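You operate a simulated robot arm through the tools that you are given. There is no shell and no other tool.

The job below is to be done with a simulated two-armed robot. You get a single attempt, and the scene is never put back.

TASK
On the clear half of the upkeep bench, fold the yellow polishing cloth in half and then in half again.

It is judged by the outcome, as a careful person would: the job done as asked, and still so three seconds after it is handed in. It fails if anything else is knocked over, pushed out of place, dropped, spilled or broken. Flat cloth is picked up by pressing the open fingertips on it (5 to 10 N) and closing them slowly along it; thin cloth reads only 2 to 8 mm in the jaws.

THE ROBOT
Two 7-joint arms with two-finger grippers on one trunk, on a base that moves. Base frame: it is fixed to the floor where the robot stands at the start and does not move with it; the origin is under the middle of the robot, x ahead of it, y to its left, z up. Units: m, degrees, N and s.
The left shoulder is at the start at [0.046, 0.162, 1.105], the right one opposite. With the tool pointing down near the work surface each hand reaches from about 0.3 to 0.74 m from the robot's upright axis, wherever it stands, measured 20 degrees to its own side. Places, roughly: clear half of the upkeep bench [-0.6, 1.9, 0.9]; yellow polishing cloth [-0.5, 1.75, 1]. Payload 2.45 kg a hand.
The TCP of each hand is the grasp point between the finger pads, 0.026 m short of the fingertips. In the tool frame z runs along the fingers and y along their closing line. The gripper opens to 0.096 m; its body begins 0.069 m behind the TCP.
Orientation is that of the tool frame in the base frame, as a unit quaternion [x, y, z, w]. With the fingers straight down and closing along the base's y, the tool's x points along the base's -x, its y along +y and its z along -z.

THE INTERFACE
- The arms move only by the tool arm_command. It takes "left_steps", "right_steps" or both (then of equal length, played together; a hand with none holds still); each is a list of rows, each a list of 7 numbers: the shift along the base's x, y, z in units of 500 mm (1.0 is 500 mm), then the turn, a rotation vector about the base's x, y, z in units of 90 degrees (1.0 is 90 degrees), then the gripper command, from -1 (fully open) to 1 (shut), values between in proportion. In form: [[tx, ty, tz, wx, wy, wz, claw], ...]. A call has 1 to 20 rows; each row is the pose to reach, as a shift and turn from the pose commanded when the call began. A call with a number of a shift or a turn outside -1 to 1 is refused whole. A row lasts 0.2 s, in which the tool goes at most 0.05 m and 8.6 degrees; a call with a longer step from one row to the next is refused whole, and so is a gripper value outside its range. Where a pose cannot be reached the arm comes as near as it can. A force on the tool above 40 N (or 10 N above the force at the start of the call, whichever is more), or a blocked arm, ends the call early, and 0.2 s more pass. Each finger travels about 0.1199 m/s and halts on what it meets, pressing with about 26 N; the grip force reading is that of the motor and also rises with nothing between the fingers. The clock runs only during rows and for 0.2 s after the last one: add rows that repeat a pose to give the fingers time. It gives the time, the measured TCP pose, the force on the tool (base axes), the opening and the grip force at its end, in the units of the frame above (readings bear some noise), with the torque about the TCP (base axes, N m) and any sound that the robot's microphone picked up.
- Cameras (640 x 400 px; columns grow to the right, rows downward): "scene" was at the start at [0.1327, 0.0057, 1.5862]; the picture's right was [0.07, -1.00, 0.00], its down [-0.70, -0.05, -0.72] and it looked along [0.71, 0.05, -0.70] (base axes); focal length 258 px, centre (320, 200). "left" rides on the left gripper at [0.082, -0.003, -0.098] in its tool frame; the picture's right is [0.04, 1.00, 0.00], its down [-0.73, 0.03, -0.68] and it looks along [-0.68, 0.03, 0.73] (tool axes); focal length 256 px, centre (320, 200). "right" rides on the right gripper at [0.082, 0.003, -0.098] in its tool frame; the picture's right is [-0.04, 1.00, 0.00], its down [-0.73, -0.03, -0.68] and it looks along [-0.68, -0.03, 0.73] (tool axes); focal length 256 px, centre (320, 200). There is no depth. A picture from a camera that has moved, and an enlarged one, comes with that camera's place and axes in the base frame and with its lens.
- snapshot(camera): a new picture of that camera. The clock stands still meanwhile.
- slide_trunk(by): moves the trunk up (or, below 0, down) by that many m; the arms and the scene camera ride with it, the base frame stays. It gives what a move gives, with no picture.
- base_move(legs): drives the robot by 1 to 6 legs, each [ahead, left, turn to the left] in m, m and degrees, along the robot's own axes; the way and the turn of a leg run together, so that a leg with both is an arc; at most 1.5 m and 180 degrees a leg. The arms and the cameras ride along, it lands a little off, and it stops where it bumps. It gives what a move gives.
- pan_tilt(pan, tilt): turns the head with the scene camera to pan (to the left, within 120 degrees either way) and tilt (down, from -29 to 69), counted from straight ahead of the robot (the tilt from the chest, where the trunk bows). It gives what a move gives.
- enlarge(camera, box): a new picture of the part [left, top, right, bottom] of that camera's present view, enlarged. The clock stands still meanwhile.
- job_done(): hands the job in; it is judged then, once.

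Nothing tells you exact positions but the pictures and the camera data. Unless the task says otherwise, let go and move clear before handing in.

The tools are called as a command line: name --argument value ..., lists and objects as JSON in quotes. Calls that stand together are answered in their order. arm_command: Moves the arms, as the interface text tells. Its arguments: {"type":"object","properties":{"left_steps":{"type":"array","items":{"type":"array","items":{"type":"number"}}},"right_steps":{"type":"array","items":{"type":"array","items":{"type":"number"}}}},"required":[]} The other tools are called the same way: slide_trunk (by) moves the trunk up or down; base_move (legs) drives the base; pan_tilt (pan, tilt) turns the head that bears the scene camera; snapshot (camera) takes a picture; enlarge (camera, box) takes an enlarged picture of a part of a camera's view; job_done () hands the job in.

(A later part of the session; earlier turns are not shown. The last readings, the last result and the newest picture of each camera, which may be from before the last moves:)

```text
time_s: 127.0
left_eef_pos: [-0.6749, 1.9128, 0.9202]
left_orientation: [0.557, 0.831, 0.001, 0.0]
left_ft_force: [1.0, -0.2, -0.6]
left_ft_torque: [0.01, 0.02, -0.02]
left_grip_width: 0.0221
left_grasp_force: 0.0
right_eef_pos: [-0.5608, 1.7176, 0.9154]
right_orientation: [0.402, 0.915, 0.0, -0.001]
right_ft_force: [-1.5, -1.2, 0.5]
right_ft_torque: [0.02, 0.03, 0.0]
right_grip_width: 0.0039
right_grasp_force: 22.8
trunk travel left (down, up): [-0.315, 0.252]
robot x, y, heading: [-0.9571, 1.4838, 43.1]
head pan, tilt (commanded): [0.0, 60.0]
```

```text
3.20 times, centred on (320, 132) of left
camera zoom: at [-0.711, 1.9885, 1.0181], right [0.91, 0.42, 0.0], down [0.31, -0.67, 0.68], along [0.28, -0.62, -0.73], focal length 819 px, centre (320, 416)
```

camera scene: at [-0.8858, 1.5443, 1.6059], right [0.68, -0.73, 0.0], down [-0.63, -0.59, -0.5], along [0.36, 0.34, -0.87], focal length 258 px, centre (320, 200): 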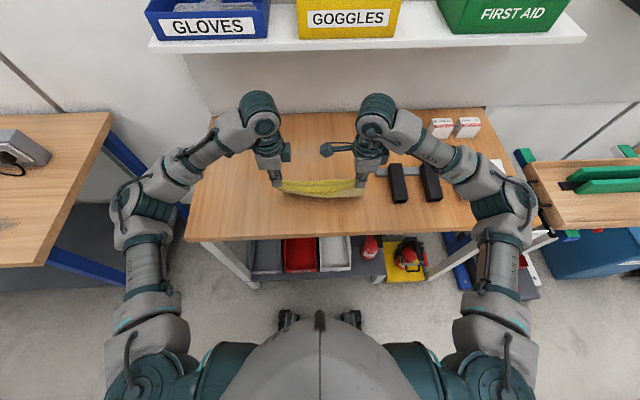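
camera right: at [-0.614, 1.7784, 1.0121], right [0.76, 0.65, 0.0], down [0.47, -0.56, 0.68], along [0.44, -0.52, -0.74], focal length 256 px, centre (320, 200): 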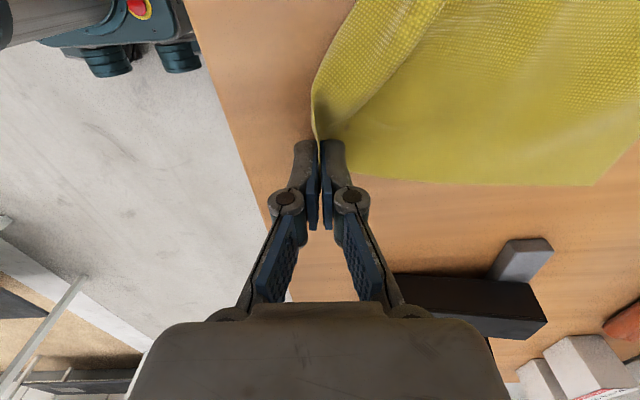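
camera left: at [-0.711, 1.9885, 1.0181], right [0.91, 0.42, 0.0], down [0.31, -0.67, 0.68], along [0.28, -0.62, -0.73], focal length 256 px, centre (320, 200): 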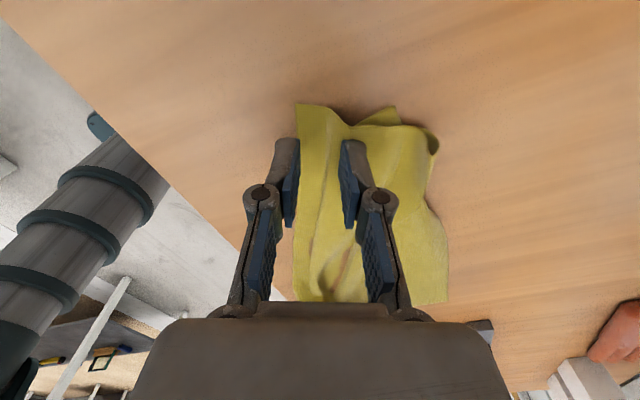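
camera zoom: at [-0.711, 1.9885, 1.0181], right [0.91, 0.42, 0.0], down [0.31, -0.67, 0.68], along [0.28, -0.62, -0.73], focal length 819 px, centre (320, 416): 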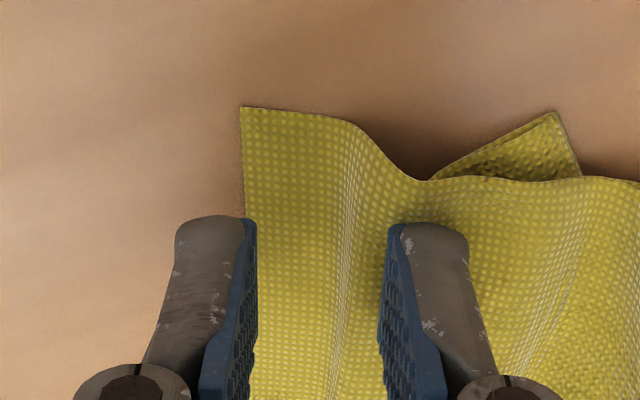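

The left fingers straddle the edge strip; I'll shift 4 mm inward so the rear finger just covers the edge, then press down.

arm_command --left_steps '[[0.004, 0.0016, -0.004, 0, 0, 0, 0.54], [0.0074, 0.003, -0.01, 0, 0, 0, 0.54], [0.0074, 0.003, -0.018, 0, 0, 0, 0.54], [0.0074, 0.003, -0.022, 0, 0, 0, 0.54], [0.0074, 0.003, -0.022, 0, 0, 0, 0.54]]'

arm_command --left_steps '[[0, 0, -0.003, 0, 0, 0, 0.54], [0, 0, -0.005, 0, 0, 0, 0.54], [0, 0, -0.005, 0, 0, 0, 0.54]]'

```text
time_s: 128.2
left_eef_pos: [-0.6728, 1.9154, 0.9099]
left_orientation: [0.556, 0.831, 0.0, 0.0]
left_ft_force: [-0.4, 0.2, 0.3]
left_ft_torque: [0.0, 0.0, 0.04]
left_grip_width: 0.0221
left_grasp_force: 0.1
right_eef_pos: [-0.5611, 1.7169, 0.9146]
right_orientation: [0.403, 0.915, -0.001, 0.0]
right_ft_force: [-0.1, -0.6, -1.6]
right_ft_torque: [0.04, 0.0, -0.01]
right_grip_width: 0.0003
right_grasp_force: 21.7
trunk travel left (down, up): [-0.315, 0.252]
robot x, y, heading: [-0.9557, 1.4812, 43.0]
head pan, tilt (commanded): [0.0, 60.0]
```

```text
time_s: 129.0
left_eef_pos: [-0.6719, 1.9135, 0.9067]
left_orientation: [0.555, 0.832, 0.001, 0.001]
left_ft_force: [-1.2, 1.0, 7.0]
left_ft_torque: [0.12, -0.04, -0.02]
left_grip_width: 0.022
left_grasp_force: 0.1
right_eef_pos: [-0.5617, 1.7171, 0.9152]
right_orientation: [0.403, 0.915, 0.001, -0.001]
right_ft_force: [0.0, 0.3, -1.0]
right_ft_torque: [0.03, -0.01, 0.05]
right_grip_width: 0.005
right_grasp_force: 28.2
trunk travel left (down, up): [-0.315, 0.252]
robot x, y, heading: [-0.9529, 1.4785, 43.1]
head pan, tilt (commanded): [0.0, 60.0]
```

7 N on the left — good. Closing slowly.

arm_command --left_steps '[[0, 0, 0.0, 0, 0, 0, 0.6], [0, 0, 0.0, 0, 0, 0, 0.66], [0, 0, 0.001, 0, 0, 0, 0.72], [0, 0, 0.001, 0, 0, 0, 0.78], [0, 0, 0.002, 0, 0, 0, 0.84], [0, 0, 0.002, 0, 0, 0, 0.9], [0, 0, 0.002, 0, 0, 0, 1.0], [0, 0, 0.002, 0, 0, 0, 1.0], [0, 0, 0.002, 0, 0, 0, 1.0]]'

enlarge --camera "left" --box '[220, 70, 420, 195]'

```text
time_s: 131.0
left_eef_pos: [-0.6708, 1.9131, 0.9066]
left_orientation: [0.556, 0.831, 0.0, -0.001]
left_ft_force: [-0.3, -0.4, -0.5]
left_ft_torque: [0.02, 0.01, 0.01]
left_grip_width: 0.0042
left_grasp_force: 24.1
right_eef_pos: [-0.5611, 1.7165, 0.9136]
right_orientation: [0.402, 0.915, 0.001, 0.0]
right_ft_force: [0.0, 0.8, 0.0]
right_ft_torque: [0.05, 0.01, -0.01]
right_grip_width: 0.0025
right_grasp_force: 31.7
trunk travel left (down, up): [-0.315, 0.252]
robot x, y, heading: [-0.9518, 1.481, 43.1]
head pan, tilt (commanded): [0.0, 60.0]
```

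```text
3.20 times, centred on (320, 132) of left
camera zoom: at [-0.7072, 1.9889, 1.0048], right [0.91, 0.42, 0.0], down [0.31, -0.67, 0.68], along [0.28, -0.62, -0.73], focal length 819 px, centre (320, 416)
```

zoom: 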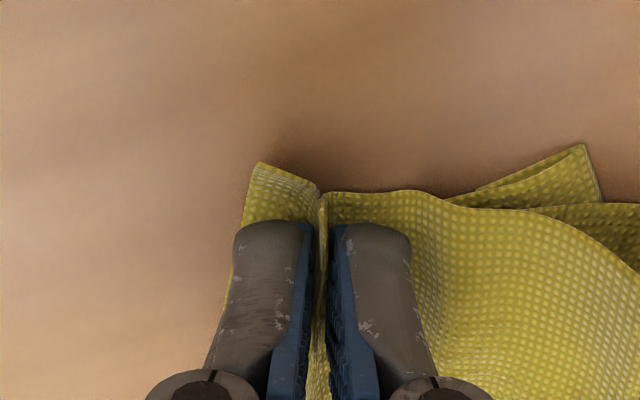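

Both hands now hold the near edge with only a small strip beyond the jaws. I'll lift slowly to hang the cloth again, squaring the hands up as they rise.

arm_command --left_steps '[[0, 0, 0.01, 0, 0, 0.0, 1.0], [-0.001, -0.002, 0.03, 0, 0, 0.01, 1.0], [-0.003, -0.006, 0.06, 0, 0, 0.03, 1.0], [-0.005, -0.012, 0.09, 0, 0, 0.06, 1.0], [-0.008, -0.02, 0.12, 0, 0, 0.09, 1.0], [-0.011, -0.028, 0.15, 0, 0, 0.12, 1.0], [-0.014, -0.035, 0.18, 0, 0, 0.15, 1.0], [-0.017, -0.042, 0.21, 0, 0, 0.175, 1.0], [-0.019, -0.047, 0.24, 0, 0, 0.195, 1.0], [-0.021, -0.05, 0.27, 0, 0, 0.21, 1.0], [-0.0218, -0.0518, 0.3, 0, 0, 0.222, 1.0], [-0.0218, -0.0518, 0.33, 0, 0, 0.222, 1.0], [-0.0218, -0.0518, 0.36, 0, 0, 0.222, 1.0], [-0.0218, -0.0518, 0.39, 0, 0, 0.222, 1.0], [-0.0218, -0.0518, 0.415, 0, 0, 0.222, 1.0], [-0.0218, -0.0518, 0.43, 0, 0, 0.222, 1.0], [-0.0218, -0.0518, 0.436, 0, 0, 0.222, 1.0], [-0.0218, -0.0518, 0.436, 0, 0, 0.222, 1.0]]' --right_steps '[[0, 0, 0.01, 0, 0, 0, 1.0], [0.001, 0.001, 0.03, 0, 0, 0, 1.0], [0.003, 0.003, 0.055, 0, 0, 0, 1.0], [0.006, 0.005, 0.085, 0, 0, 0, 1.0], [0.01, 0.009, 0.115, 0, 0, 0, 1.0], [0.015, 0.013, 0.145, 0, 0, 0, 1.0], [0.02, 0.018, 0.175, 0, 0, 0, 1.0], [0.025, 0.022, 0.205, 0, 0, 0, 1.0], [0.03, 0.027, 0.235, 0, 0, 0, 1.0], [0.034, 0.031, 0.265, 0, 0, 0, 1.0], [0.0368, 0.033, 0.295, 0, 0, 0, 1.0], [0.0368, 0.033, 0.325, 0, 0, 0, 1.0], [0.0368, 0.033, 0.355, 0, 0, 0, 1.0], [0.0368, 0.033, 0.385, 0, 0, 0, 1.0], [0.0368, 0.033, 0.405, 0, 0, 0, 1.0], [0.0368, 0.033, 0.417, 0, 0, 0, 1.0], [0.0368, 0.033, 0.422, 0, 0, 0, 1.0], [0.0368, 0.033, 0.422, 0, 0, 0, 1.0]]'

enlarge --camera "scene" --box '[230, 100, 410, 220]'

snapshot --camera "left"

snapshot --camera "right"

```text
time_s: 134.8
left_eef_pos: [-0.6826, 1.8891, 1.1255]
left_orientation: [0.404, 0.915, 0.0, 0.0]
left_ft_force: [0.0, 0.2, -0.9]
left_ft_torque: [0.01, -0.01, -0.04]
left_grip_width: 0.0043
left_grasp_force: 25.5
right_eef_pos: [-0.5414, 1.7315, 1.1269]
right_orientation: [0.403, 0.915, 0.0, -0.001]
right_ft_force: [1.4, 0.0, 0.5]
right_ft_torque: [0.03, -0.02, 0.0]
right_grip_width: 0.0008
right_grasp_force: 23.3
trunk travel left (down, up): [-0.315, 0.252]
robot x, y, heading: [-0.958, 1.4768, 43.1]
head pan, tilt (commanded): [0.0, 60.0]
```

```text
3.33 times, centred on (320, 160) of scene
camera zoom: at [-0.8859, 1.5443, 1.606], right [0.68, -0.73, 0.0], down [-0.63, -0.59, -0.5], along [0.36, 0.34, -0.87], focal length 860 px, centre (320, 333)
```

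zoom: 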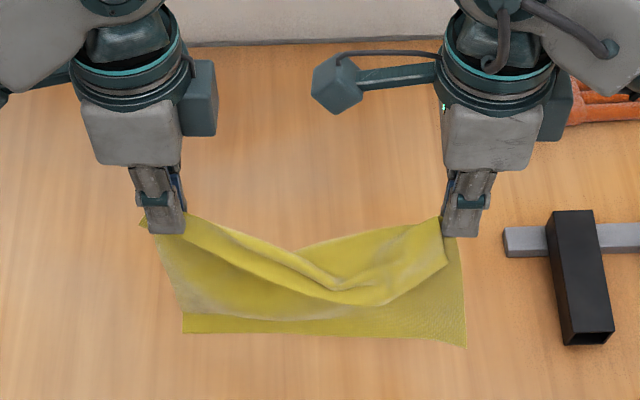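

```text
taken
camera left: at [-0.7409, 1.9478, 1.2227], right [0.71, 0.7, 0.0], down [0.52, -0.52, 0.68], along [0.48, -0.48, -0.73], focal length 256 px, centre (320, 200)
```

left: 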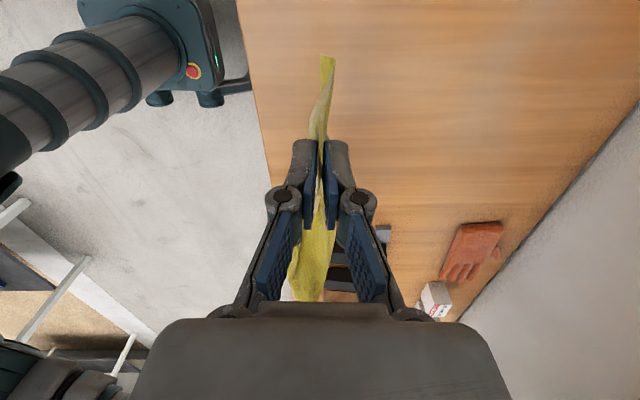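

```text
taken
camera right: at [-0.594, 1.7931, 1.2244], right [0.76, 0.65, 0.0], down [0.47, -0.56, 0.68], along [0.44, -0.52, -0.74], focal length 256 px, centre (320, 200)
```

right: 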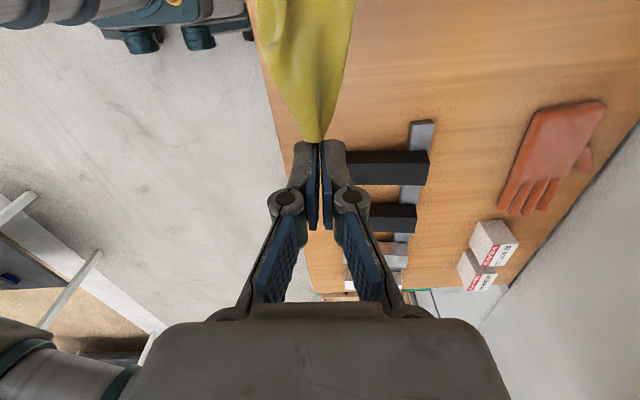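

I'll zoom in for a better look at how it hangs, especially at the right hand.

enlarge --camera "scene" --box '[262, 150, 372, 215]'

enlarge --camera "right" --box '[230, 0, 370, 150]'

enlarge --camera "left" --box '[260, 40, 400, 160]'

```text
5.82 times, centred on (317, 182) of scene
camera zoom: at [-0.8859, 1.5443, 1.606], right [0.68, -0.73, 0.0], down [-0.63, -0.59, -0.5], along [0.36, 0.34, -0.87], focal length 1501 px, centre (338, 302)
```

zoom: 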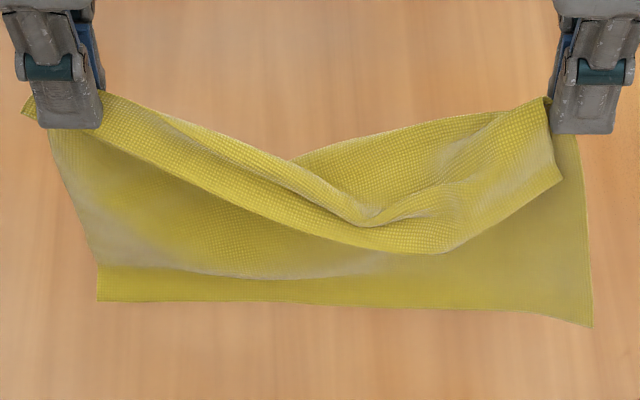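

```text
2.67 times, centred on (300, 75) of right
camera zoom: at [-0.594, 1.7931, 1.2244], right [0.76, 0.65, 0.0], down [0.47, -0.56, 0.68], along [0.44, -0.52, -0.74], focal length 683 px, centre (373, 533)
```

zoom: 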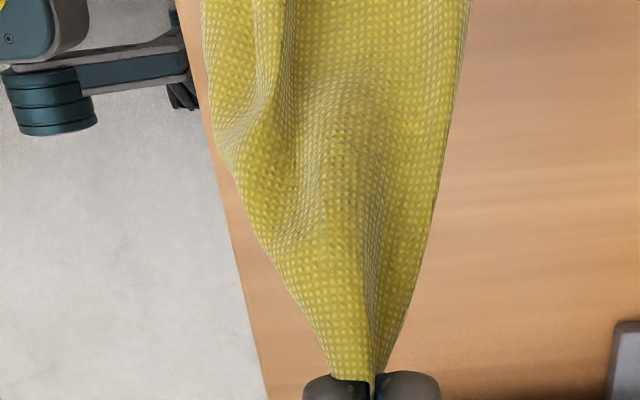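

```text
3.33 times, centred on (330, 100) of left
camera zoom: at [-0.7409, 1.9478, 1.2227], right [0.71, 0.7, 0.0], down [0.52, -0.52, 0.68], along [0.48, -0.48, -0.73], focal length 853 px, centre (287, 533)
```

zoom: 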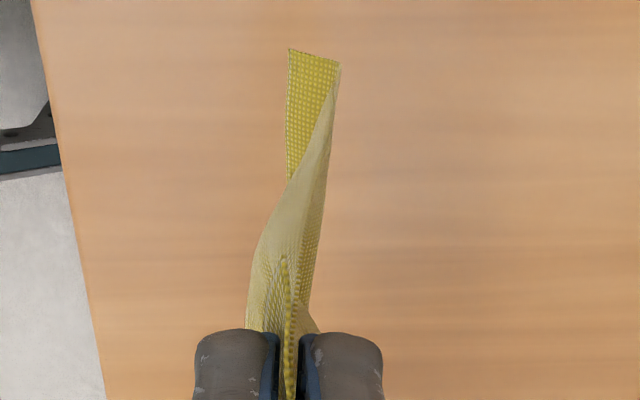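

The left grip is good (3 cm strip), the right has about 4.5 cm; the hands are a little too close so the middle sags. I'll widen them slightly and lift 2 cm so the cloth hangs free.

arm_command --left_steps '[[-0.002, 0.0025, 0.008, 0, 0, 0, 1.0], [-0.005, 0.0055, 0.022, 0, 0, 0, 1.0], [-0.008, 0.009, 0.034, 0, 0, 0, 1.0], [-0.0094, 0.0104, 0.04, 0, 0, 0, 1.0], [-0.0094, 0.0104, 0.04, 0, 0, 0, 1.0], [-0.0094, 0.0104, 0.04, 0, 0, 0, 1.0]]' --right_steps '[[0.002, -0.0025, 0.006, 0, 0, 0, 1.0], [0.0055, -0.006, 0.015, 0, 0, 0, 1.0], [0.009, -0.01, 0.022, 0, 0, 0, 1.0], [0.0107, -0.0119, 0.026, 0, 0, 0, 1.0], [0.0107, -0.0119, 0.026, 0, 0, 0, 1.0], [0.0107, -0.0119, 0.026, 0, 0, 0, 1.0]]'

enlarge --camera "scene" --box '[256, 140, 380, 215]'

enlarge --camera "left" --box '[260, 40, 400, 160]'

enlarge --camera "right" --box '[230, 0, 370, 150]'

```text
time_s: 136.2
left_eef_pos: [-0.6861, 1.895, 1.1453]
left_orientation: [0.404, 0.915, 0.0, 0.0]
left_ft_force: [0.2, 0.5, 0.3]
left_ft_torque: [0.0, -0.01, -0.01]
left_grip_width: 0.0024
left_grasp_force: 24.4
right_eef_pos: [-0.536, 1.726, 1.1398]
right_orientation: [0.403, 0.915, 0.001, 0.0]
right_ft_force: [0.1, 1.2, 0.1]
right_ft_torque: [0.02, -0.01, 0.0]
right_grip_width: 0.0018
right_grasp_force: 29.4
trunk travel left (down, up): [-0.315, 0.252]
robot x, y, heading: [-0.9538, 1.4806, 43.0]
head pan, tilt (commanded): [0.0, 60.0]
```

```text
5.16 times, centred on (318, 178) of scene
camera zoom: at [-0.886, 1.544, 1.606], right [0.68, -0.73, 0.0], down [-0.63, -0.59, -0.5], along [0.36, 0.34, -0.87], focal length 1331 px, centre (330, 316)
```

zoom: 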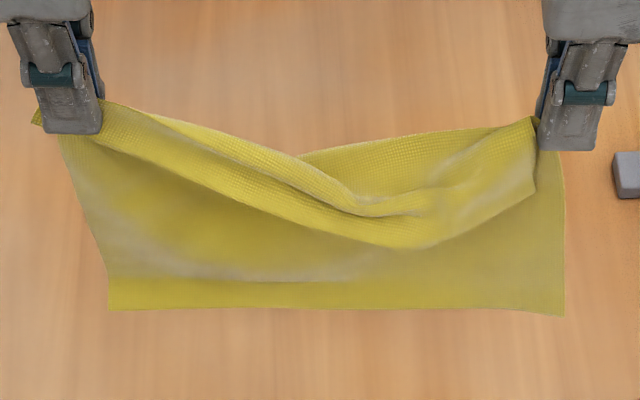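

```text
3.33 times, centred on (330, 100) of left
camera zoom: at [-0.7451, 1.9525, 1.2431], right [0.71, 0.7, 0.0], down [0.52, -0.52, 0.68], along [0.48, -0.48, -0.73], focal length 853 px, centre (287, 533)
```

zoom: 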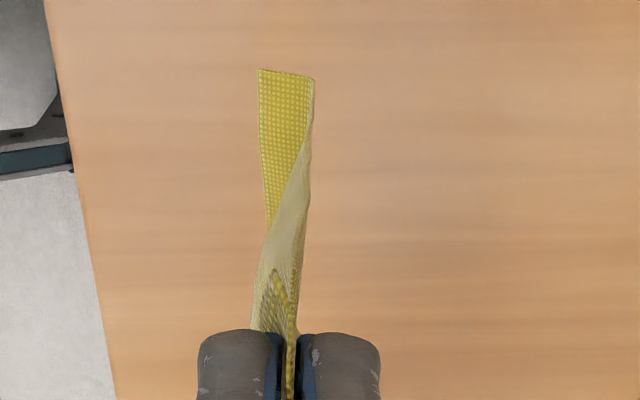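

```text
2.67 times, centred on (300, 75) of right
camera zoom: at [-0.589, 1.7881, 1.2375], right [0.76, 0.64, 0.0], down [0.47, -0.56, 0.68], along [0.44, -0.52, -0.74], focal length 683 px, centre (373, 533)
```

zoom: 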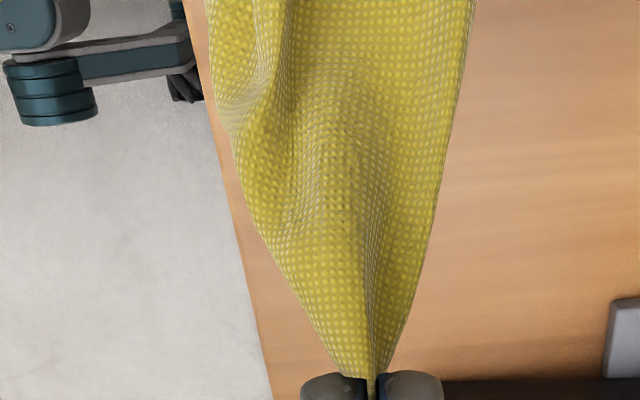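

It hangs fairly square with the lower edge about 7 cm above the bench. I'll repeat the laying motion: down, then forward and down together.

arm_command --left_steps '[[0, 0, -0.02, 0, 0, 0, 1.0], [0, 0, -0.044, 0, 0, 0, 1.0], [0.003, 0.0027, -0.068, 0, 0, 0, 1.0], [0.0074, 0.0067, -0.09, 0, 0, 0, 1.0], [0.0119, 0.0107, -0.104, 0, 0, 0, 1.0], [0.0178, 0.0161, -0.116, 0, 0, 0, 1.0], [0.0275, 0.0248, -0.128, 0, 0, 0, 1.0], [0.0372, 0.0335, -0.14, 0, 0, 0, 1.0], [0.0461, 0.0415, -0.152, 0, 0, 0, 1.0], [0.055, 0.0495, -0.164, 0, 0, 0, 1.0], [0.0639, 0.0575, -0.176, 0, 0, 0, 1.0], [0.0728, 0.0656, -0.188, 0, 0, 0, 1.0], [0.0817, 0.0736, -0.2, 0, 0, 0, 1.0], [0.0906, 0.0816, -0.212, 0, 0, 0, 1.0], [0.0996, 0.0896, -0.224, 0, 0, 0, 1.0], [0.1085, 0.0977, -0.236, 0, 0, 0, 1.0]]' --right_steps '[[0, 0, -0.02, 0, 0, 0, 1.0], [0, 0, -0.044, 0, 0, 0, 1.0], [0.003, 0.0027, -0.068, 0, 0, 0, 1.0], [0.0074, 0.0067, -0.09, 0, 0, 0, 1.0], [0.0119, 0.0107, -0.106, 0, 0, 0, 1.0], [0.0178, 0.0161, -0.13, 0, 0, 0, 1.0], [0.0275, 0.0248, -0.142, 0, 0, 0, 1.0], [0.0372, 0.0335, -0.154, 0, 0, 0, 1.0], [0.0461, 0.0415, -0.166, 0, 0, 0, 1.0], [0.055, 0.0495, -0.178, 0, 0, 0, 1.0], [0.0639, 0.0575, -0.19, 0, 0, 0, 1.0], [0.0728, 0.0656, -0.202, 0, 0, 0, 1.0], [0.0817, 0.0736, -0.214, 0, 0, 0, 1.0], [0.0906, 0.0816, -0.226, 0, 0, 0, 1.0], [0.0996, 0.0896, -0.238, 0, 0, 0, 1.0], [0.1085, 0.0977, -0.25, 0, 0, 0, 1.0]]'

enlarge --camera "scene" --box '[256, 140, 384, 220]'

snapshot --camera "left"

snapshot --camera "right"

```text
time_s: 139.6
left_eef_pos: [-0.6319, 1.943, 1.0284]
left_orientation: [0.404, 0.915, 0.0, 0.0]
left_ft_force: [0.4, -0.1, 0.0]
left_ft_torque: [-0.08, 0.03, 0.01]
left_grip_width: 0.0048
left_grasp_force: 28.7
right_eef_pos: [-0.4825, 1.7765, 1.0144]
right_orientation: [0.404, 0.915, 0.0, 0.0]
right_ft_force: [0.0, 0.0, 1.2]
right_ft_torque: [0.0, 0.02, 0.03]
right_grip_width: 0.002
right_grasp_force: 29.8
trunk travel left (down, up): [-0.315, 0.252]
robot x, y, heading: [-0.9567, 1.4813, 43.2]
head pan, tilt (commanded): [0.0, 60.0]
```

```text
5.00 times, centred on (320, 180) of scene
camera zoom: at [-0.885, 1.5448, 1.6059], right [0.68, -0.73, 0.0], down [-0.63, -0.59, -0.5], along [0.36, 0.34, -0.87], focal length 1290 px, centre (320, 300)
```

zoom: 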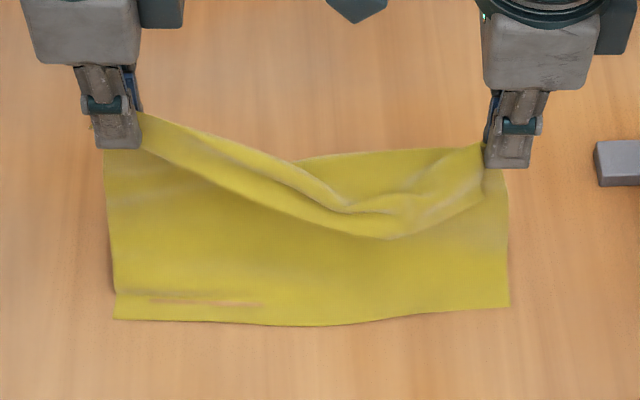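

```text
taken
camera left: at [-0.6909, 2.0016, 1.1261], right [0.71, 0.7, 0.0], down [0.52, -0.52, 0.68], along [0.48, -0.48, -0.73], focal length 256 px, centre (320, 200)
```

left: 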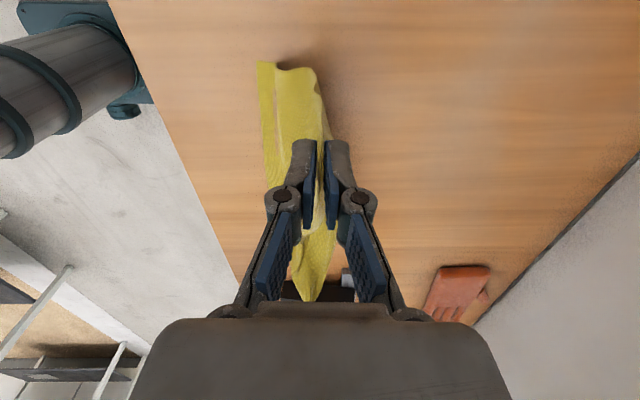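

```text
taken
camera right: at [-0.5347, 1.8371, 1.1127], right [0.76, 0.64, 0.0], down [0.47, -0.56, 0.68], along [0.44, -0.52, -0.74], focal length 256 px, centre (320, 200)
```

right: 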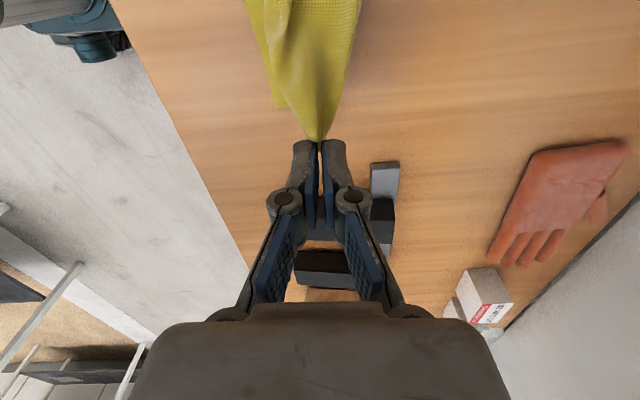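

Laying well, with the bottom edge trailing toward me. Continuing forward and down to a bit past half.

arm_command --left_steps '[[0.0083, 0.0075, -0.011, 0, 0, 0, 1.0], [0.0208, 0.0187, -0.0276, 0, 0, 0, 1.0], [0.0354, 0.0318, -0.047, 0, 0, 0, 1.0], [0.0499, 0.045, -0.0662, 0, 0, 0, 1.0], [0.0645, 0.0581, -0.0856, 0, 0, 0, 1.0], [0.0791, 0.0712, -0.1048, 0, 0, 0, 1.0], [0.0936, 0.0843, -0.1242, 0, 0, 0, 1.0], [0.104, 0.0937, -0.138, 0, 0, 0, 1.0], [0.104, 0.0937, -0.138, 0, 0, 0, 1.0]]' --right_steps '[[0.0097, 0.0087, -0.012, 0, 0, 0, 1.0], [0.0241, 0.0217, -0.03, 0, 0, 0, 1.0], [0.0409, 0.0368, -0.051, 0, 0, 0, 1.0], [0.0578, 0.052, -0.072, 0, 0, 0, 1.0], [0.0746, 0.0672, -0.093, 0, 0, 0, 1.0], [0.0915, 0.0824, -0.114, 0, 0, 0, 1.0], [0.1083, 0.0975, -0.135, 0, 0, 0, 1.0], [0.1204, 0.1084, -0.15, 0, 0, 0, 1.0], [0.1204, 0.1084, -0.15, 0, 0, 0, 1.0]]'

enlarge --camera "scene" --box '[256, 140, 384, 220]'

snapshot --camera "left"

snapshot --camera "right"

```text
time_s: 141.6
left_eef_pos: [-0.579, 1.9894, 0.9576]
left_orientation: [0.404, 0.915, 0.0, 0.0]
left_ft_force: [0.6, -0.4, -0.3]
left_ft_torque: [0.02, 0.01, 0.01]
left_grip_width: 0.0014
left_grasp_force: 24.9
right_eef_pos: [-0.4217, 1.8278, 0.9401]
right_orientation: [0.403, 0.915, 0.0, 0.0]
right_ft_force: [-0.4, -0.7, 0.8]
right_ft_torque: [0.03, 0.0, 0.0]
right_grip_width: 0.0004
right_grasp_force: 25.3
trunk travel left (down, up): [-0.315, 0.252]
robot x, y, heading: [-0.9509, 1.4798, 43.0]
head pan, tilt (commanded): [0.0, 60.0]
```

```text
5.00 times, centred on (320, 180) of scene
camera zoom: at [-0.8852, 1.5446, 1.606], right [0.68, -0.73, 0.0], down [-0.63, -0.59, -0.5], along [0.36, 0.34, -0.87], focal length 1290 px, centre (320, 300)
```

zoom: 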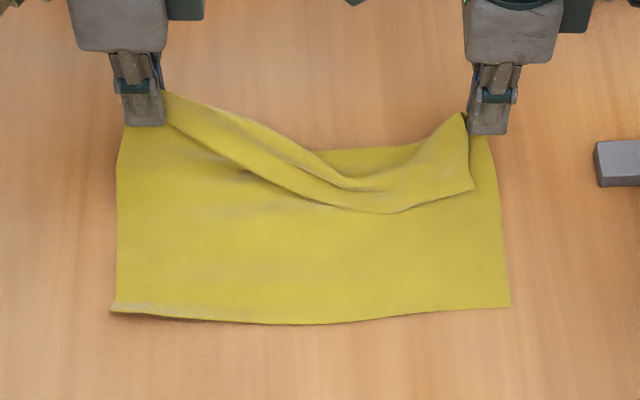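

```text
taken
camera left: at [-0.6389, 2.0473, 1.0551], right [0.71, 0.7, 0.0], down [0.52, -0.52, 0.68], along [0.48, -0.48, -0.73], focal length 256 px, centre (320, 200)
```

left: 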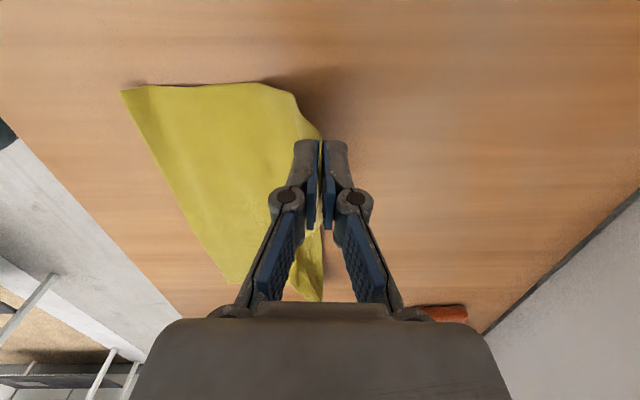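

```text
taken
camera right: at [-0.4748, 1.8903, 1.0381], right [0.76, 0.65, 0.0], down [0.47, -0.56, 0.68], along [0.44, -0.52, -0.74], focal length 256 px, centre (320, 200)
```

right: 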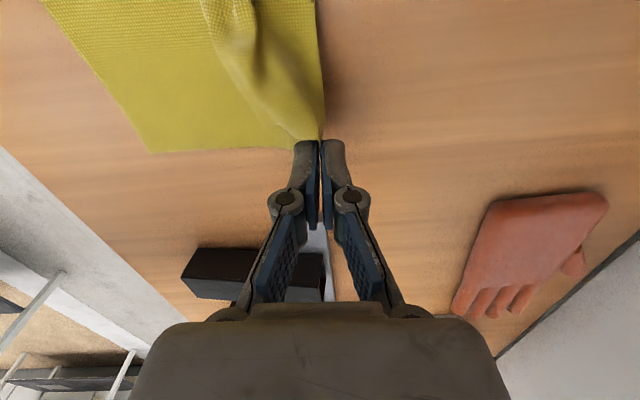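

The lower part is laid and the edge strip already lies on top pointing toward me. Now I'll fold back in a low arc, pausing partway.

arm_command --left_steps '[[-0.0089, -0.008, 0.0008, 0, 0, 0, 1.0], [-0.0208, -0.0187, 0.0024, 0, 0, 0, 1.0], [-0.0351, -0.0316, 0.0028, 0, 0, 0, 1.0], [-0.0476, -0.0428, 0.0024, 0, 0, 0, 1.0], [-0.0603, -0.0543, 0.0008, 0, 0, 0, 1.0], [-0.0722, -0.065, -0.006, 0, 0, 0, 1.0], [-0.0826, -0.0744, -0.0132, 0, 0, 0, 1.0], [-0.0906, -0.0816, -0.022, 0, 0, 0, 1.0], [-0.0975, -0.0878, -0.0312, 0, 0, 0, 1.0], [-0.1025, -0.0923, -0.0412, 0, 0, 0, 1.0]]' --right_steps '[[-0.0045, -0.004, 0.004, 0, 0, 0, 1.0], [-0.0104, -0.0094, 0.008, 0, 0, 0, 1.0], [-0.0155, -0.0139, 0.01, 0, 0, 0, 1.0], [-0.023, -0.0207, 0.0104, 0, 0, 0, 1.0], [-0.0318, -0.0286, 0.01, 0, 0, 0, 1.0], [-0.0394, -0.0355, 0.0064, 0, 0, 0, 1.0], [-0.0467, -0.042, 0.002, 0, 0, 0, 1.0], [-0.052, -0.0468, -0.004, 0, 0, 0, 1.0], [-0.0571, -0.0514, -0.01, 0, 0, 0, 1.0], [-0.0603, -0.0543, -0.018, 0, 0, 0, 1.0]]'

enlarge --camera "scene" --box '[256, 140, 384, 220]'

snapshot --camera "left"

snapshot --camera "right"

```text
time_s: 143.8
left_eef_pos: [-0.6321, 1.9421, 0.9382]
left_orientation: [0.404, 0.915, 0.0, -0.001]
left_ft_force: [0.1, 0.2, -2.6]
left_ft_torque: [0.0, 0.04, -0.04]
left_grip_width: 0.0034
left_grasp_force: 22.7
right_eef_pos: [-0.4509, 1.8016, 0.93]
right_orientation: [0.403, 0.915, -0.001, -0.001]
right_ft_force: [-0.8, -0.2, -1.1]
right_ft_torque: [0.01, 0.02, -0.01]
right_grip_width: 0.0009
right_grasp_force: 24.7
trunk travel left (down, up): [-0.315, 0.252]
robot x, y, heading: [-0.9562, 1.4802, 43.1]
head pan, tilt (commanded): [0.0, 60.0]
```

```text
5.00 times, centred on (320, 180) of scene
camera zoom: at [-0.8852, 1.5445, 1.6059], right [0.68, -0.73, 0.0], down [-0.63, -0.59, -0.5], along [0.36, 0.34, -0.87], focal length 1290 px, centre (320, 300)
```

zoom: 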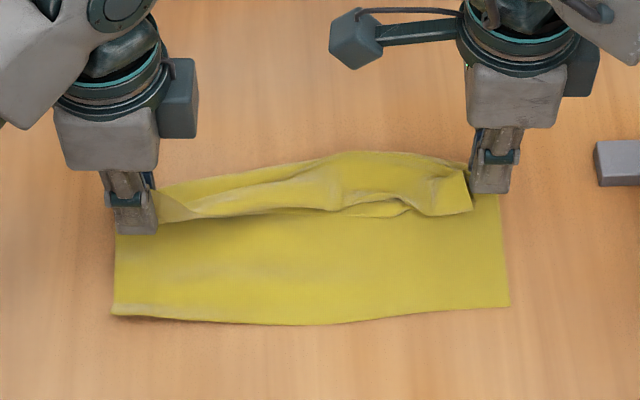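

```text
taken
camera left: at [-0.6919, 2.0013, 1.0355], right [0.71, 0.7, 0.0], down [0.52, -0.52, 0.68], along [0.48, -0.48, -0.73], focal length 256 px, centre (320, 200)
```

left: 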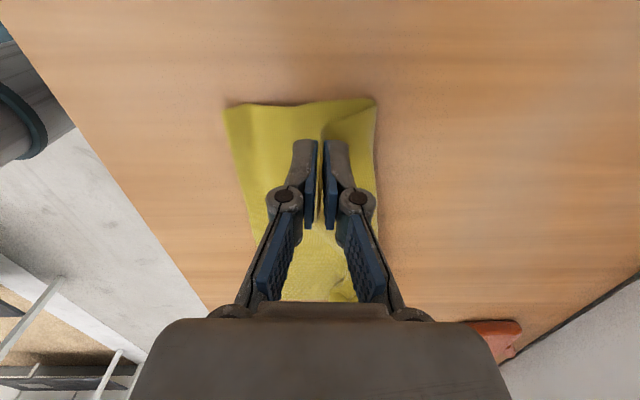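

```text
taken
camera right: at [-0.5041, 1.8629, 1.0283], right [0.76, 0.65, 0.0], down [0.47, -0.56, 0.68], along [0.44, -0.52, -0.74], focal length 256 px, centre (320, 200)
```

right: 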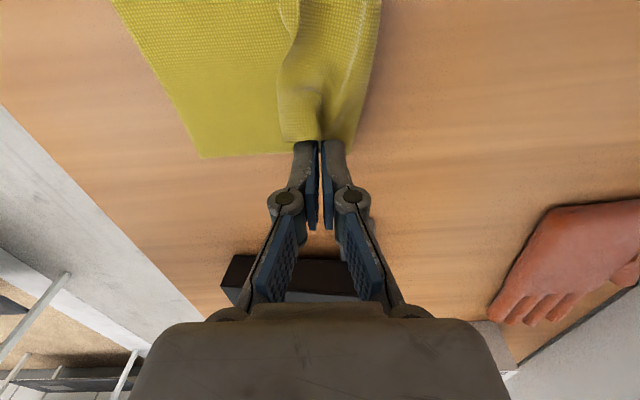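

The fold is coming over. I'll finish lowering and then open the fingers slowly with light contact to spread the bunched edge.

arm_command --left_steps '[[-0.002, -0.0018, -0.01, 0, 0, 0, 1.0], [-0.0039, -0.0035, -0.02, 0, 0, 0, 1.0], [-0.0054, -0.0048, -0.03, 0, 0, 0, 1.0], [-0.0054, -0.0048, -0.039, 0, 0, 0, 1.0], [-0.0054, -0.0048, -0.045, 0, 0, 0, 1.0], [-0.0054, -0.0048, -0.05, 0, 0, 0, 1.0]]' --right_steps '[[-0.002, -0.0018, -0.008, 0, 0, 0, 1.0], [-0.004, -0.0036, -0.016, 0, 0, 0, 1.0], [-0.0057, -0.0051, -0.023, 0, 0, 0, 1.0], [-0.0057, -0.0051, -0.029, 0, 0, 0, 1.0], [-0.0057, -0.0051, -0.033, 0, 0, 0, 1.0], [-0.0057, -0.0051, -0.036, 0, 0, 0, 1.0]]'

arm_command --left_steps '[[0, 0, -0.002, 0, 0, 0, 0.9], [0, 0, -0.003, 0, 0, 0, 0.82], [0, 0, -0.004, 0, 0, 0, 0.74], [0, 0, -0.005, 0, 0, 0, 0.66], [0, 0, -0.006, 0, 0, 0, 0.58], [0, 0, -0.006, 0, 0, 0, 0.5], [0, 0, -0.006, 0, 0, 0, 0.42], [0, 0, -0.006, 0, 0, 0, 0.34], [0, 0, -0.006, 0, 0, 0, 0.26], [0, 0, -0.006, 0, 0, 0, 0.2]]' --right_steps '[[0, 0, -0.002, 0, 0, 0, 0.9], [0, 0, -0.003, 0, 0, 0, 0.82], [0, 0, -0.004, 0, 0, 0, 0.74], [0, 0, -0.005, 0, 0, 0, 0.66], [0, 0, -0.006, 0, 0, 0, 0.58], [0, 0, -0.006, 0, 0, 0, 0.5], [0, 0, -0.006, 0, 0, 0, 0.42], [0, 0, -0.006, 0, 0, 0, 0.34], [0, 0, -0.006, 0, 0, 0, 0.26], [0, 0, -0.006, 0, 0, 0, 0.2]]'

enlarge --camera "scene" --box '[256, 140, 384, 220]'

snapshot --camera "left"

snapshot --camera "right"

```text
time_s: 145.2
left_eef_pos: [-0.6345, 1.9403, 0.9136]
left_orientation: [0.404, 0.915, 0.0, -0.001]
left_ft_force: [-0.1, -0.9, -1.2]
left_ft_torque: [0.03, 0.04, 0.0]
left_grip_width: 0.0045
left_grasp_force: 31.6
right_eef_pos: [-0.4548, 1.7982, 0.9129]
right_orientation: [0.403, 0.915, -0.001, -0.001]
right_ft_force: [0.0, -0.5, 0.5]
right_ft_torque: [0.0, -0.01, 0.0]
right_grip_width: 0.0007
right_grasp_force: 24.0
trunk travel left (down, up): [-0.315, 0.252]
robot x, y, heading: [-0.9538, 1.4775, 43.3]
head pan, tilt (commanded): [0.0, 60.0]
```

```text
time_s: 147.4
left_eef_pos: [-0.635, 1.9407, 0.9093]
left_orientation: [0.403, 0.915, 0.0, -0.001]
left_ft_force: [0.1, 0.1, -0.1]
left_ft_torque: [-0.03, 0.0, 0.03]
left_grip_width: 0.0386
left_grasp_force: 0.0
right_eef_pos: [-0.455, 1.7984, 0.9096]
right_orientation: [0.403, 0.915, 0.0, -0.001]
right_ft_force: [0.2, -0.4, -0.7]
right_ft_torque: [-0.01, -0.02, 0.01]
right_grip_width: 0.0382
right_grasp_force: 0.1
trunk travel left (down, up): [-0.315, 0.252]
robot x, y, heading: [-0.957, 1.4842, 43.2]
head pan, tilt (commanded): [0.0, 60.0]
```

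```text
5.00 times, centred on (320, 180) of scene
camera zoom: at [-0.8852, 1.5447, 1.6059], right [0.68, -0.73, 0.0], down [-0.63, -0.59, -0.5], along [0.36, 0.34, -0.87], focal length 1290 px, centre (320, 300)
```

zoom: 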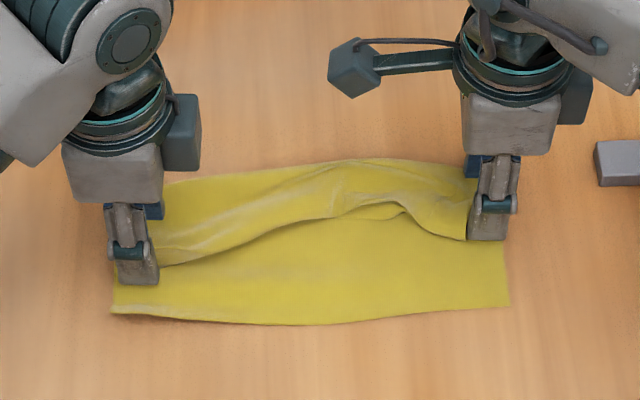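

```text
taken
camera left: at [-0.6943, 1.9996, 1.008], right [0.71, 0.7, 0.0], down [0.52, -0.52, 0.68], along [0.48, -0.48, -0.73], focal length 256 px, centre (320, 200)
```

left: 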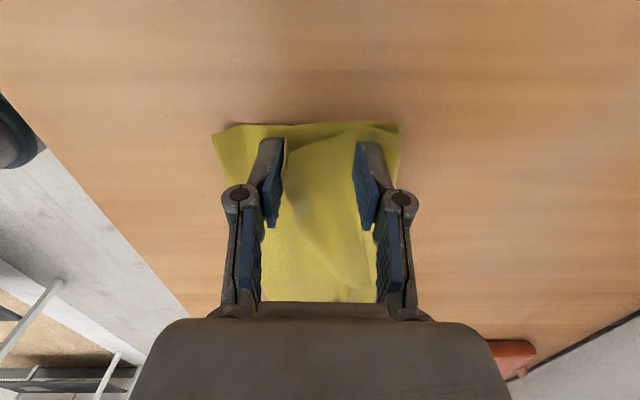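

```text
taken
camera right: at [-0.5076, 1.8605, 1.0076], right [0.76, 0.64, 0.0], down [0.47, -0.56, 0.68], along [0.44, -0.52, -0.74], focal length 256 px, centre (320, 200)
```

right: 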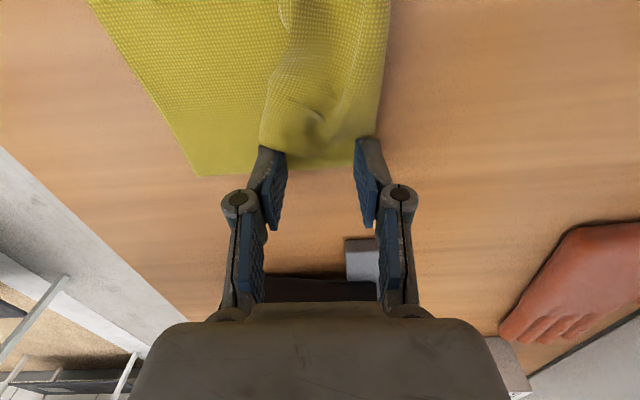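

Much flatter. I'll raise the hands to view the state.

arm_command --left_steps '[[0, 0, 0.004, 0, 0, 0, 0.2], [0, 0, 0.016, 0, 0, 0, 0.2], [0, 0, 0.036, 0, 0, 0, 0.2], [0, 0, 0.066, 0, 0, 0, 0.2], [0, 0, 0.1, 0, 0, 0, 0.2], [0, 0, 0.14, 0, 0, 0, 0.2], [0, 0, 0.18, 0, 0, 0, 0.2], [0, 0, 0.2, 0, 0, 0, 0.2]]' --right_steps '[[0, 0, 0.004, 0, 0, 0, 0.2], [0, 0, 0.016, 0, 0, 0, 0.2], [0, 0, 0.036, 0, 0, 0, 0.2], [0, 0, 0.066, 0, 0, 0, 0.2], [0, 0, 0.1, 0, 0, 0, 0.2], [0, 0, 0.14, 0, 0, 0, 0.2], [0, 0, 0.18, 0, 0, 0, 0.2], [0, 0, 0.2, 0, 0, 0, 0.2]]'

enlarge --camera "scene" --box '[266, 160, 374, 220]'

enlarge --camera "left" --box '[230, 40, 410, 150]'

enlarge --camera "right" --box '[190, 0, 390, 130]'

```text
time_s: 149.2
left_eef_pos: [-0.6345, 1.941, 1.0066]
left_orientation: [0.403, 0.915, 0.0, 0.0]
left_ft_force: [0.1, -0.8, 0.7]
left_ft_torque: [-0.02, 0.0, -0.01]
left_grip_width: 0.0386
left_grasp_force: 0.1
right_eef_pos: [-0.4553, 1.7971, 1.0088]
right_orientation: [0.402, 0.915, 0.0, -0.002]
right_ft_force: [-0.2, 0.7, -0.6]
right_ft_torque: [-0.03, 0.04, -0.01]
right_grip_width: 0.0381
right_grasp_force: 0.0
trunk travel left (down, up): [-0.315, 0.252]
robot x, y, heading: [-0.955, 1.481, 43.0]
head pan, tilt (commanded): [0.0, 60.0]
```

```text
5.93 times, centred on (320, 190) of scene
camera zoom: at [-0.8853, 1.5448, 1.6059], right [0.68, -0.73, 0.0], down [-0.63, -0.59, -0.5], along [0.36, 0.34, -0.87], focal length 1528 px, centre (320, 259)
```

zoom: 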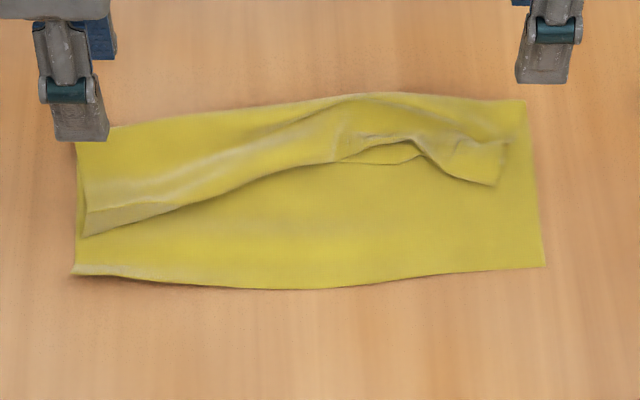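

```text
3.56 times, centred on (320, 95) of left
camera zoom: at [-0.6942, 1.9994, 1.1045], right [0.71, 0.7, 0.0], down [0.52, -0.52, 0.68], along [0.48, -0.48, -0.73], focal length 910 px, centre (320, 573)
```

zoom: 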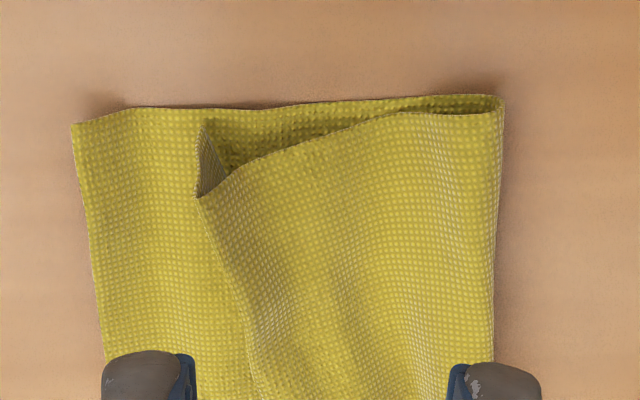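

```text
3.08 times, centred on (290, 65) of right
camera zoom: at [-0.5084, 1.8593, 1.107], right [0.76, 0.65, 0.0], down [0.48, -0.56, 0.68], along [0.44, -0.52, -0.74], focal length 788 px, centre (412, 615)
```

zoom: 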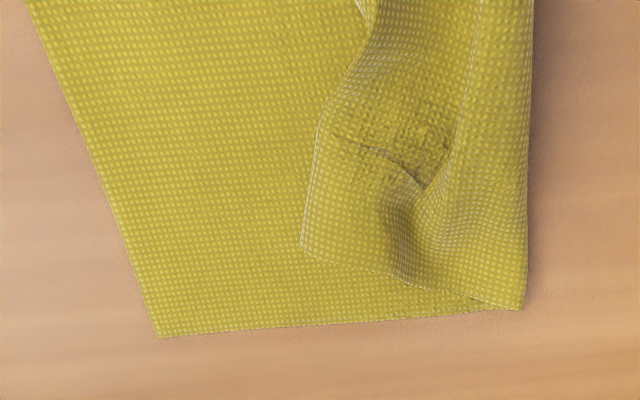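

Now the crease is at about 10 cm (nearly half) on both sides. The near-left corner is flipped up slightly and the near-right part of the top edge needs pulling out toward the lower edge. First I'll sweep the left closed fingertips lightly toward me to flip that corner out.

arm_command --left_steps '[[0.004, 0.008, -0.02, 0, 0, 0, 0.6], [0.009, 0.0348, -0.06, 0, 0, 0, 1.0], [0.009, 0.0348, -0.1, 0, 0, 0, 1.0], [0.009, 0.0348, -0.14, 0, 0, 0, 1.0], [0.009, 0.0348, -0.17, 0, 0, 0, 1.0], [0.009, 0.0348, -0.182, 0, 0, 0, 1.0], [0.009, 0.0348, -0.184, 0, 0, 0, 1.0]]'

enlarge --camera "left" --box '[210, 80, 410, 205]'

```text
time_s: 150.8
left_eef_pos: [-0.6295, 1.9584, 0.9178]
left_orientation: [0.403, 0.915, 0.001, 0.0]
left_ft_force: [-0.5, -0.3, 0.1]
left_ft_torque: [0.04, 0.02, 0.01]
left_grip_width: 0.0
left_grasp_force: 26.1
right_eef_pos: [-0.4551, 1.7964, 1.0102]
right_orientation: [0.403, 0.915, 0.0, -0.002]
right_ft_force: [-0.8, -0.4, 0.4]
right_ft_torque: [0.01, 0.0, -0.02]
right_grip_width: 0.0383
right_grasp_force: 0.0
trunk travel left (down, up): [-0.315, 0.252]
robot x, y, heading: [-0.9558, 1.4836, 43.1]
head pan, tilt (commanded): [0.0, 60.0]
```

```text
3.20 times, centred on (310, 142) of left
camera zoom: at [-0.689, 2.0175, 1.0151], right [0.71, 0.7, 0.0], down [0.52, -0.52, 0.68], along [0.48, -0.48, -0.73], focal length 819 px, centre (352, 384)
```

zoom: 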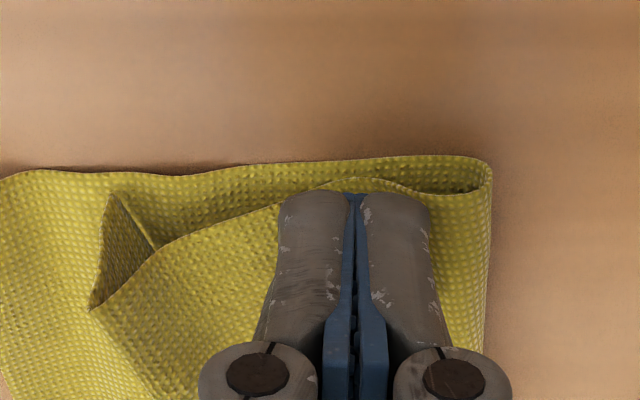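

Now I see the near-left corner is tucked under diagonally with its tip sticking out at the side. I'll bring the left fingertips over that tip, opened 2 cm, to pinch it lightly.

arm_command --left_steps '[[0, 0, 0.02, 0, 0, 0, 1.0], [-0.01, -0.009, 0.04, 0, 0, 0, 0.8], [-0.025, -0.0225, 0.04, 0, 0, 0, 0.54], [-0.045, -0.0405, 0.04, 0, 0, 0, 0.54], [-0.06, -0.054, 0.035, 0, 0, 0, 0.54], [-0.0645, -0.0581, 0.02, 0, 0, 0, 0.54], [-0.0645, -0.0581, 0.006, 0, 0, 0, 0.54], [-0.0645, -0.0581, 0.0, 0, 0, 0, 0.54]]'

enlarge --camera "left" --box '[210, 80, 410, 205]'

```text
time_s: 152.6
left_eef_pos: [-0.6622, 1.9275, 0.9178]
left_orientation: [0.404, 0.915, -0.001, 0.0]
left_ft_force: [0.0, 0.0, -0.1]
left_ft_torque: [0.01, 0.01, -0.01]
left_grip_width: 0.0222
left_grasp_force: 0.1
right_eef_pos: [-0.4556, 1.7979, 1.0092]
right_orientation: [0.404, 0.915, 0.0, -0.001]
right_ft_force: [0.5, -0.2, -0.2]
right_ft_torque: [-0.03, -0.04, 0.01]
right_grip_width: 0.0386
right_grasp_force: 0.0
trunk travel left (down, up): [-0.315, 0.252]
robot x, y, heading: [-0.9515, 1.4776, 43.1]
head pan, tilt (commanded): [0.0, 60.0]
```

```text
3.20 times, centred on (310, 142) of left
camera zoom: at [-0.7219, 1.9876, 1.0159], right [0.71, 0.7, 0.0], down [0.52, -0.52, 0.68], along [0.48, -0.48, -0.73], focal length 819 px, centre (352, 384)
```

zoom: 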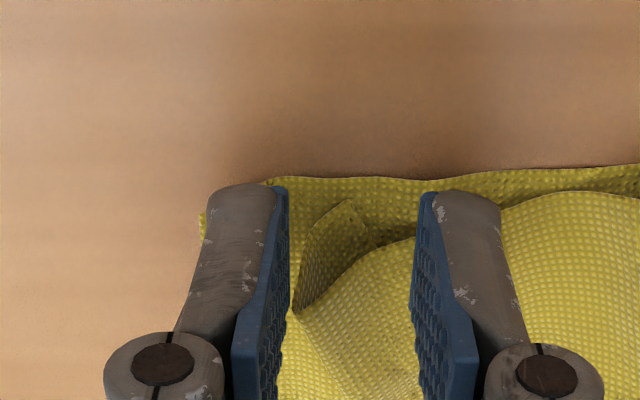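

The tucked corner is right between the fingers. I'll lower 6 mm and close gently.

arm_command --left_steps '[[0, 0, -0.006, 0, 0, 0, 0.54], [0, 0, -0.012, 0, 0, 0, 0.54], [0, 0, -0.014, 0, 0, 0, 0.6], [0, 0, -0.014, 0, 0, 0, 0.68], [0, 0, -0.014, 0, 0, 0, 0.76], [0, 0, -0.014, 0, 0, 0, 0.84], [0, 0, -0.014, 0, 0, 0, 0.92], [0, 0, -0.014, 0, 0, 0, 1.0], [0, 0, -0.014, 0, 0, 0, 1.0]]'

enlarge --camera "left" --box '[210, 80, 410, 205]'

```text
time_s: 154.6
left_eef_pos: [-0.6632, 1.9291, 0.9105]
left_orientation: [0.403, 0.915, -0.001, -0.001]
left_ft_force: [-0.5, -0.9, -0.6]
left_ft_torque: [0.03, 0.03, -0.03]
left_grip_width: 0.0007
left_grasp_force: 24.1
right_eef_pos: [-0.4557, 1.7968, 1.009]
right_orientation: [0.403, 0.915, 0.0, -0.001]
right_ft_force: [0.5, 0.1, -0.1]
right_ft_torque: [0.01, 0.03, 0.03]
right_grip_width: 0.0382
right_grasp_force: 0.0
trunk travel left (down, up): [-0.315, 0.252]
robot x, y, heading: [-0.9541, 1.4817, 43.3]
head pan, tilt (commanded): [0.0, 60.0]
```

```text
3.20 times, centred on (310, 142) of left
camera zoom: at [-0.7215, 1.9887, 1.0084], right [0.71, 0.7, 0.0], down [0.52, -0.52, 0.68], along [0.48, -0.48, -0.73], focal length 819 px, centre (352, 384)
```

zoom: 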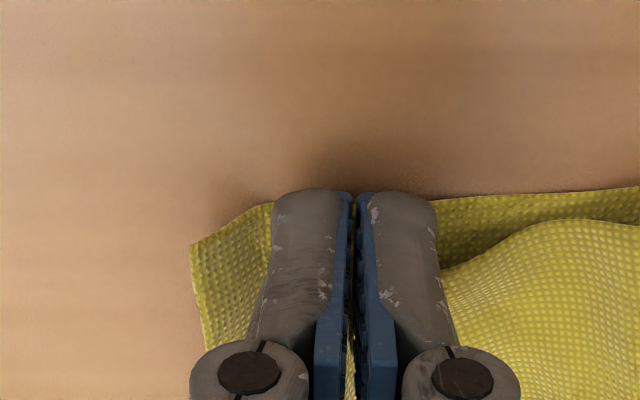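

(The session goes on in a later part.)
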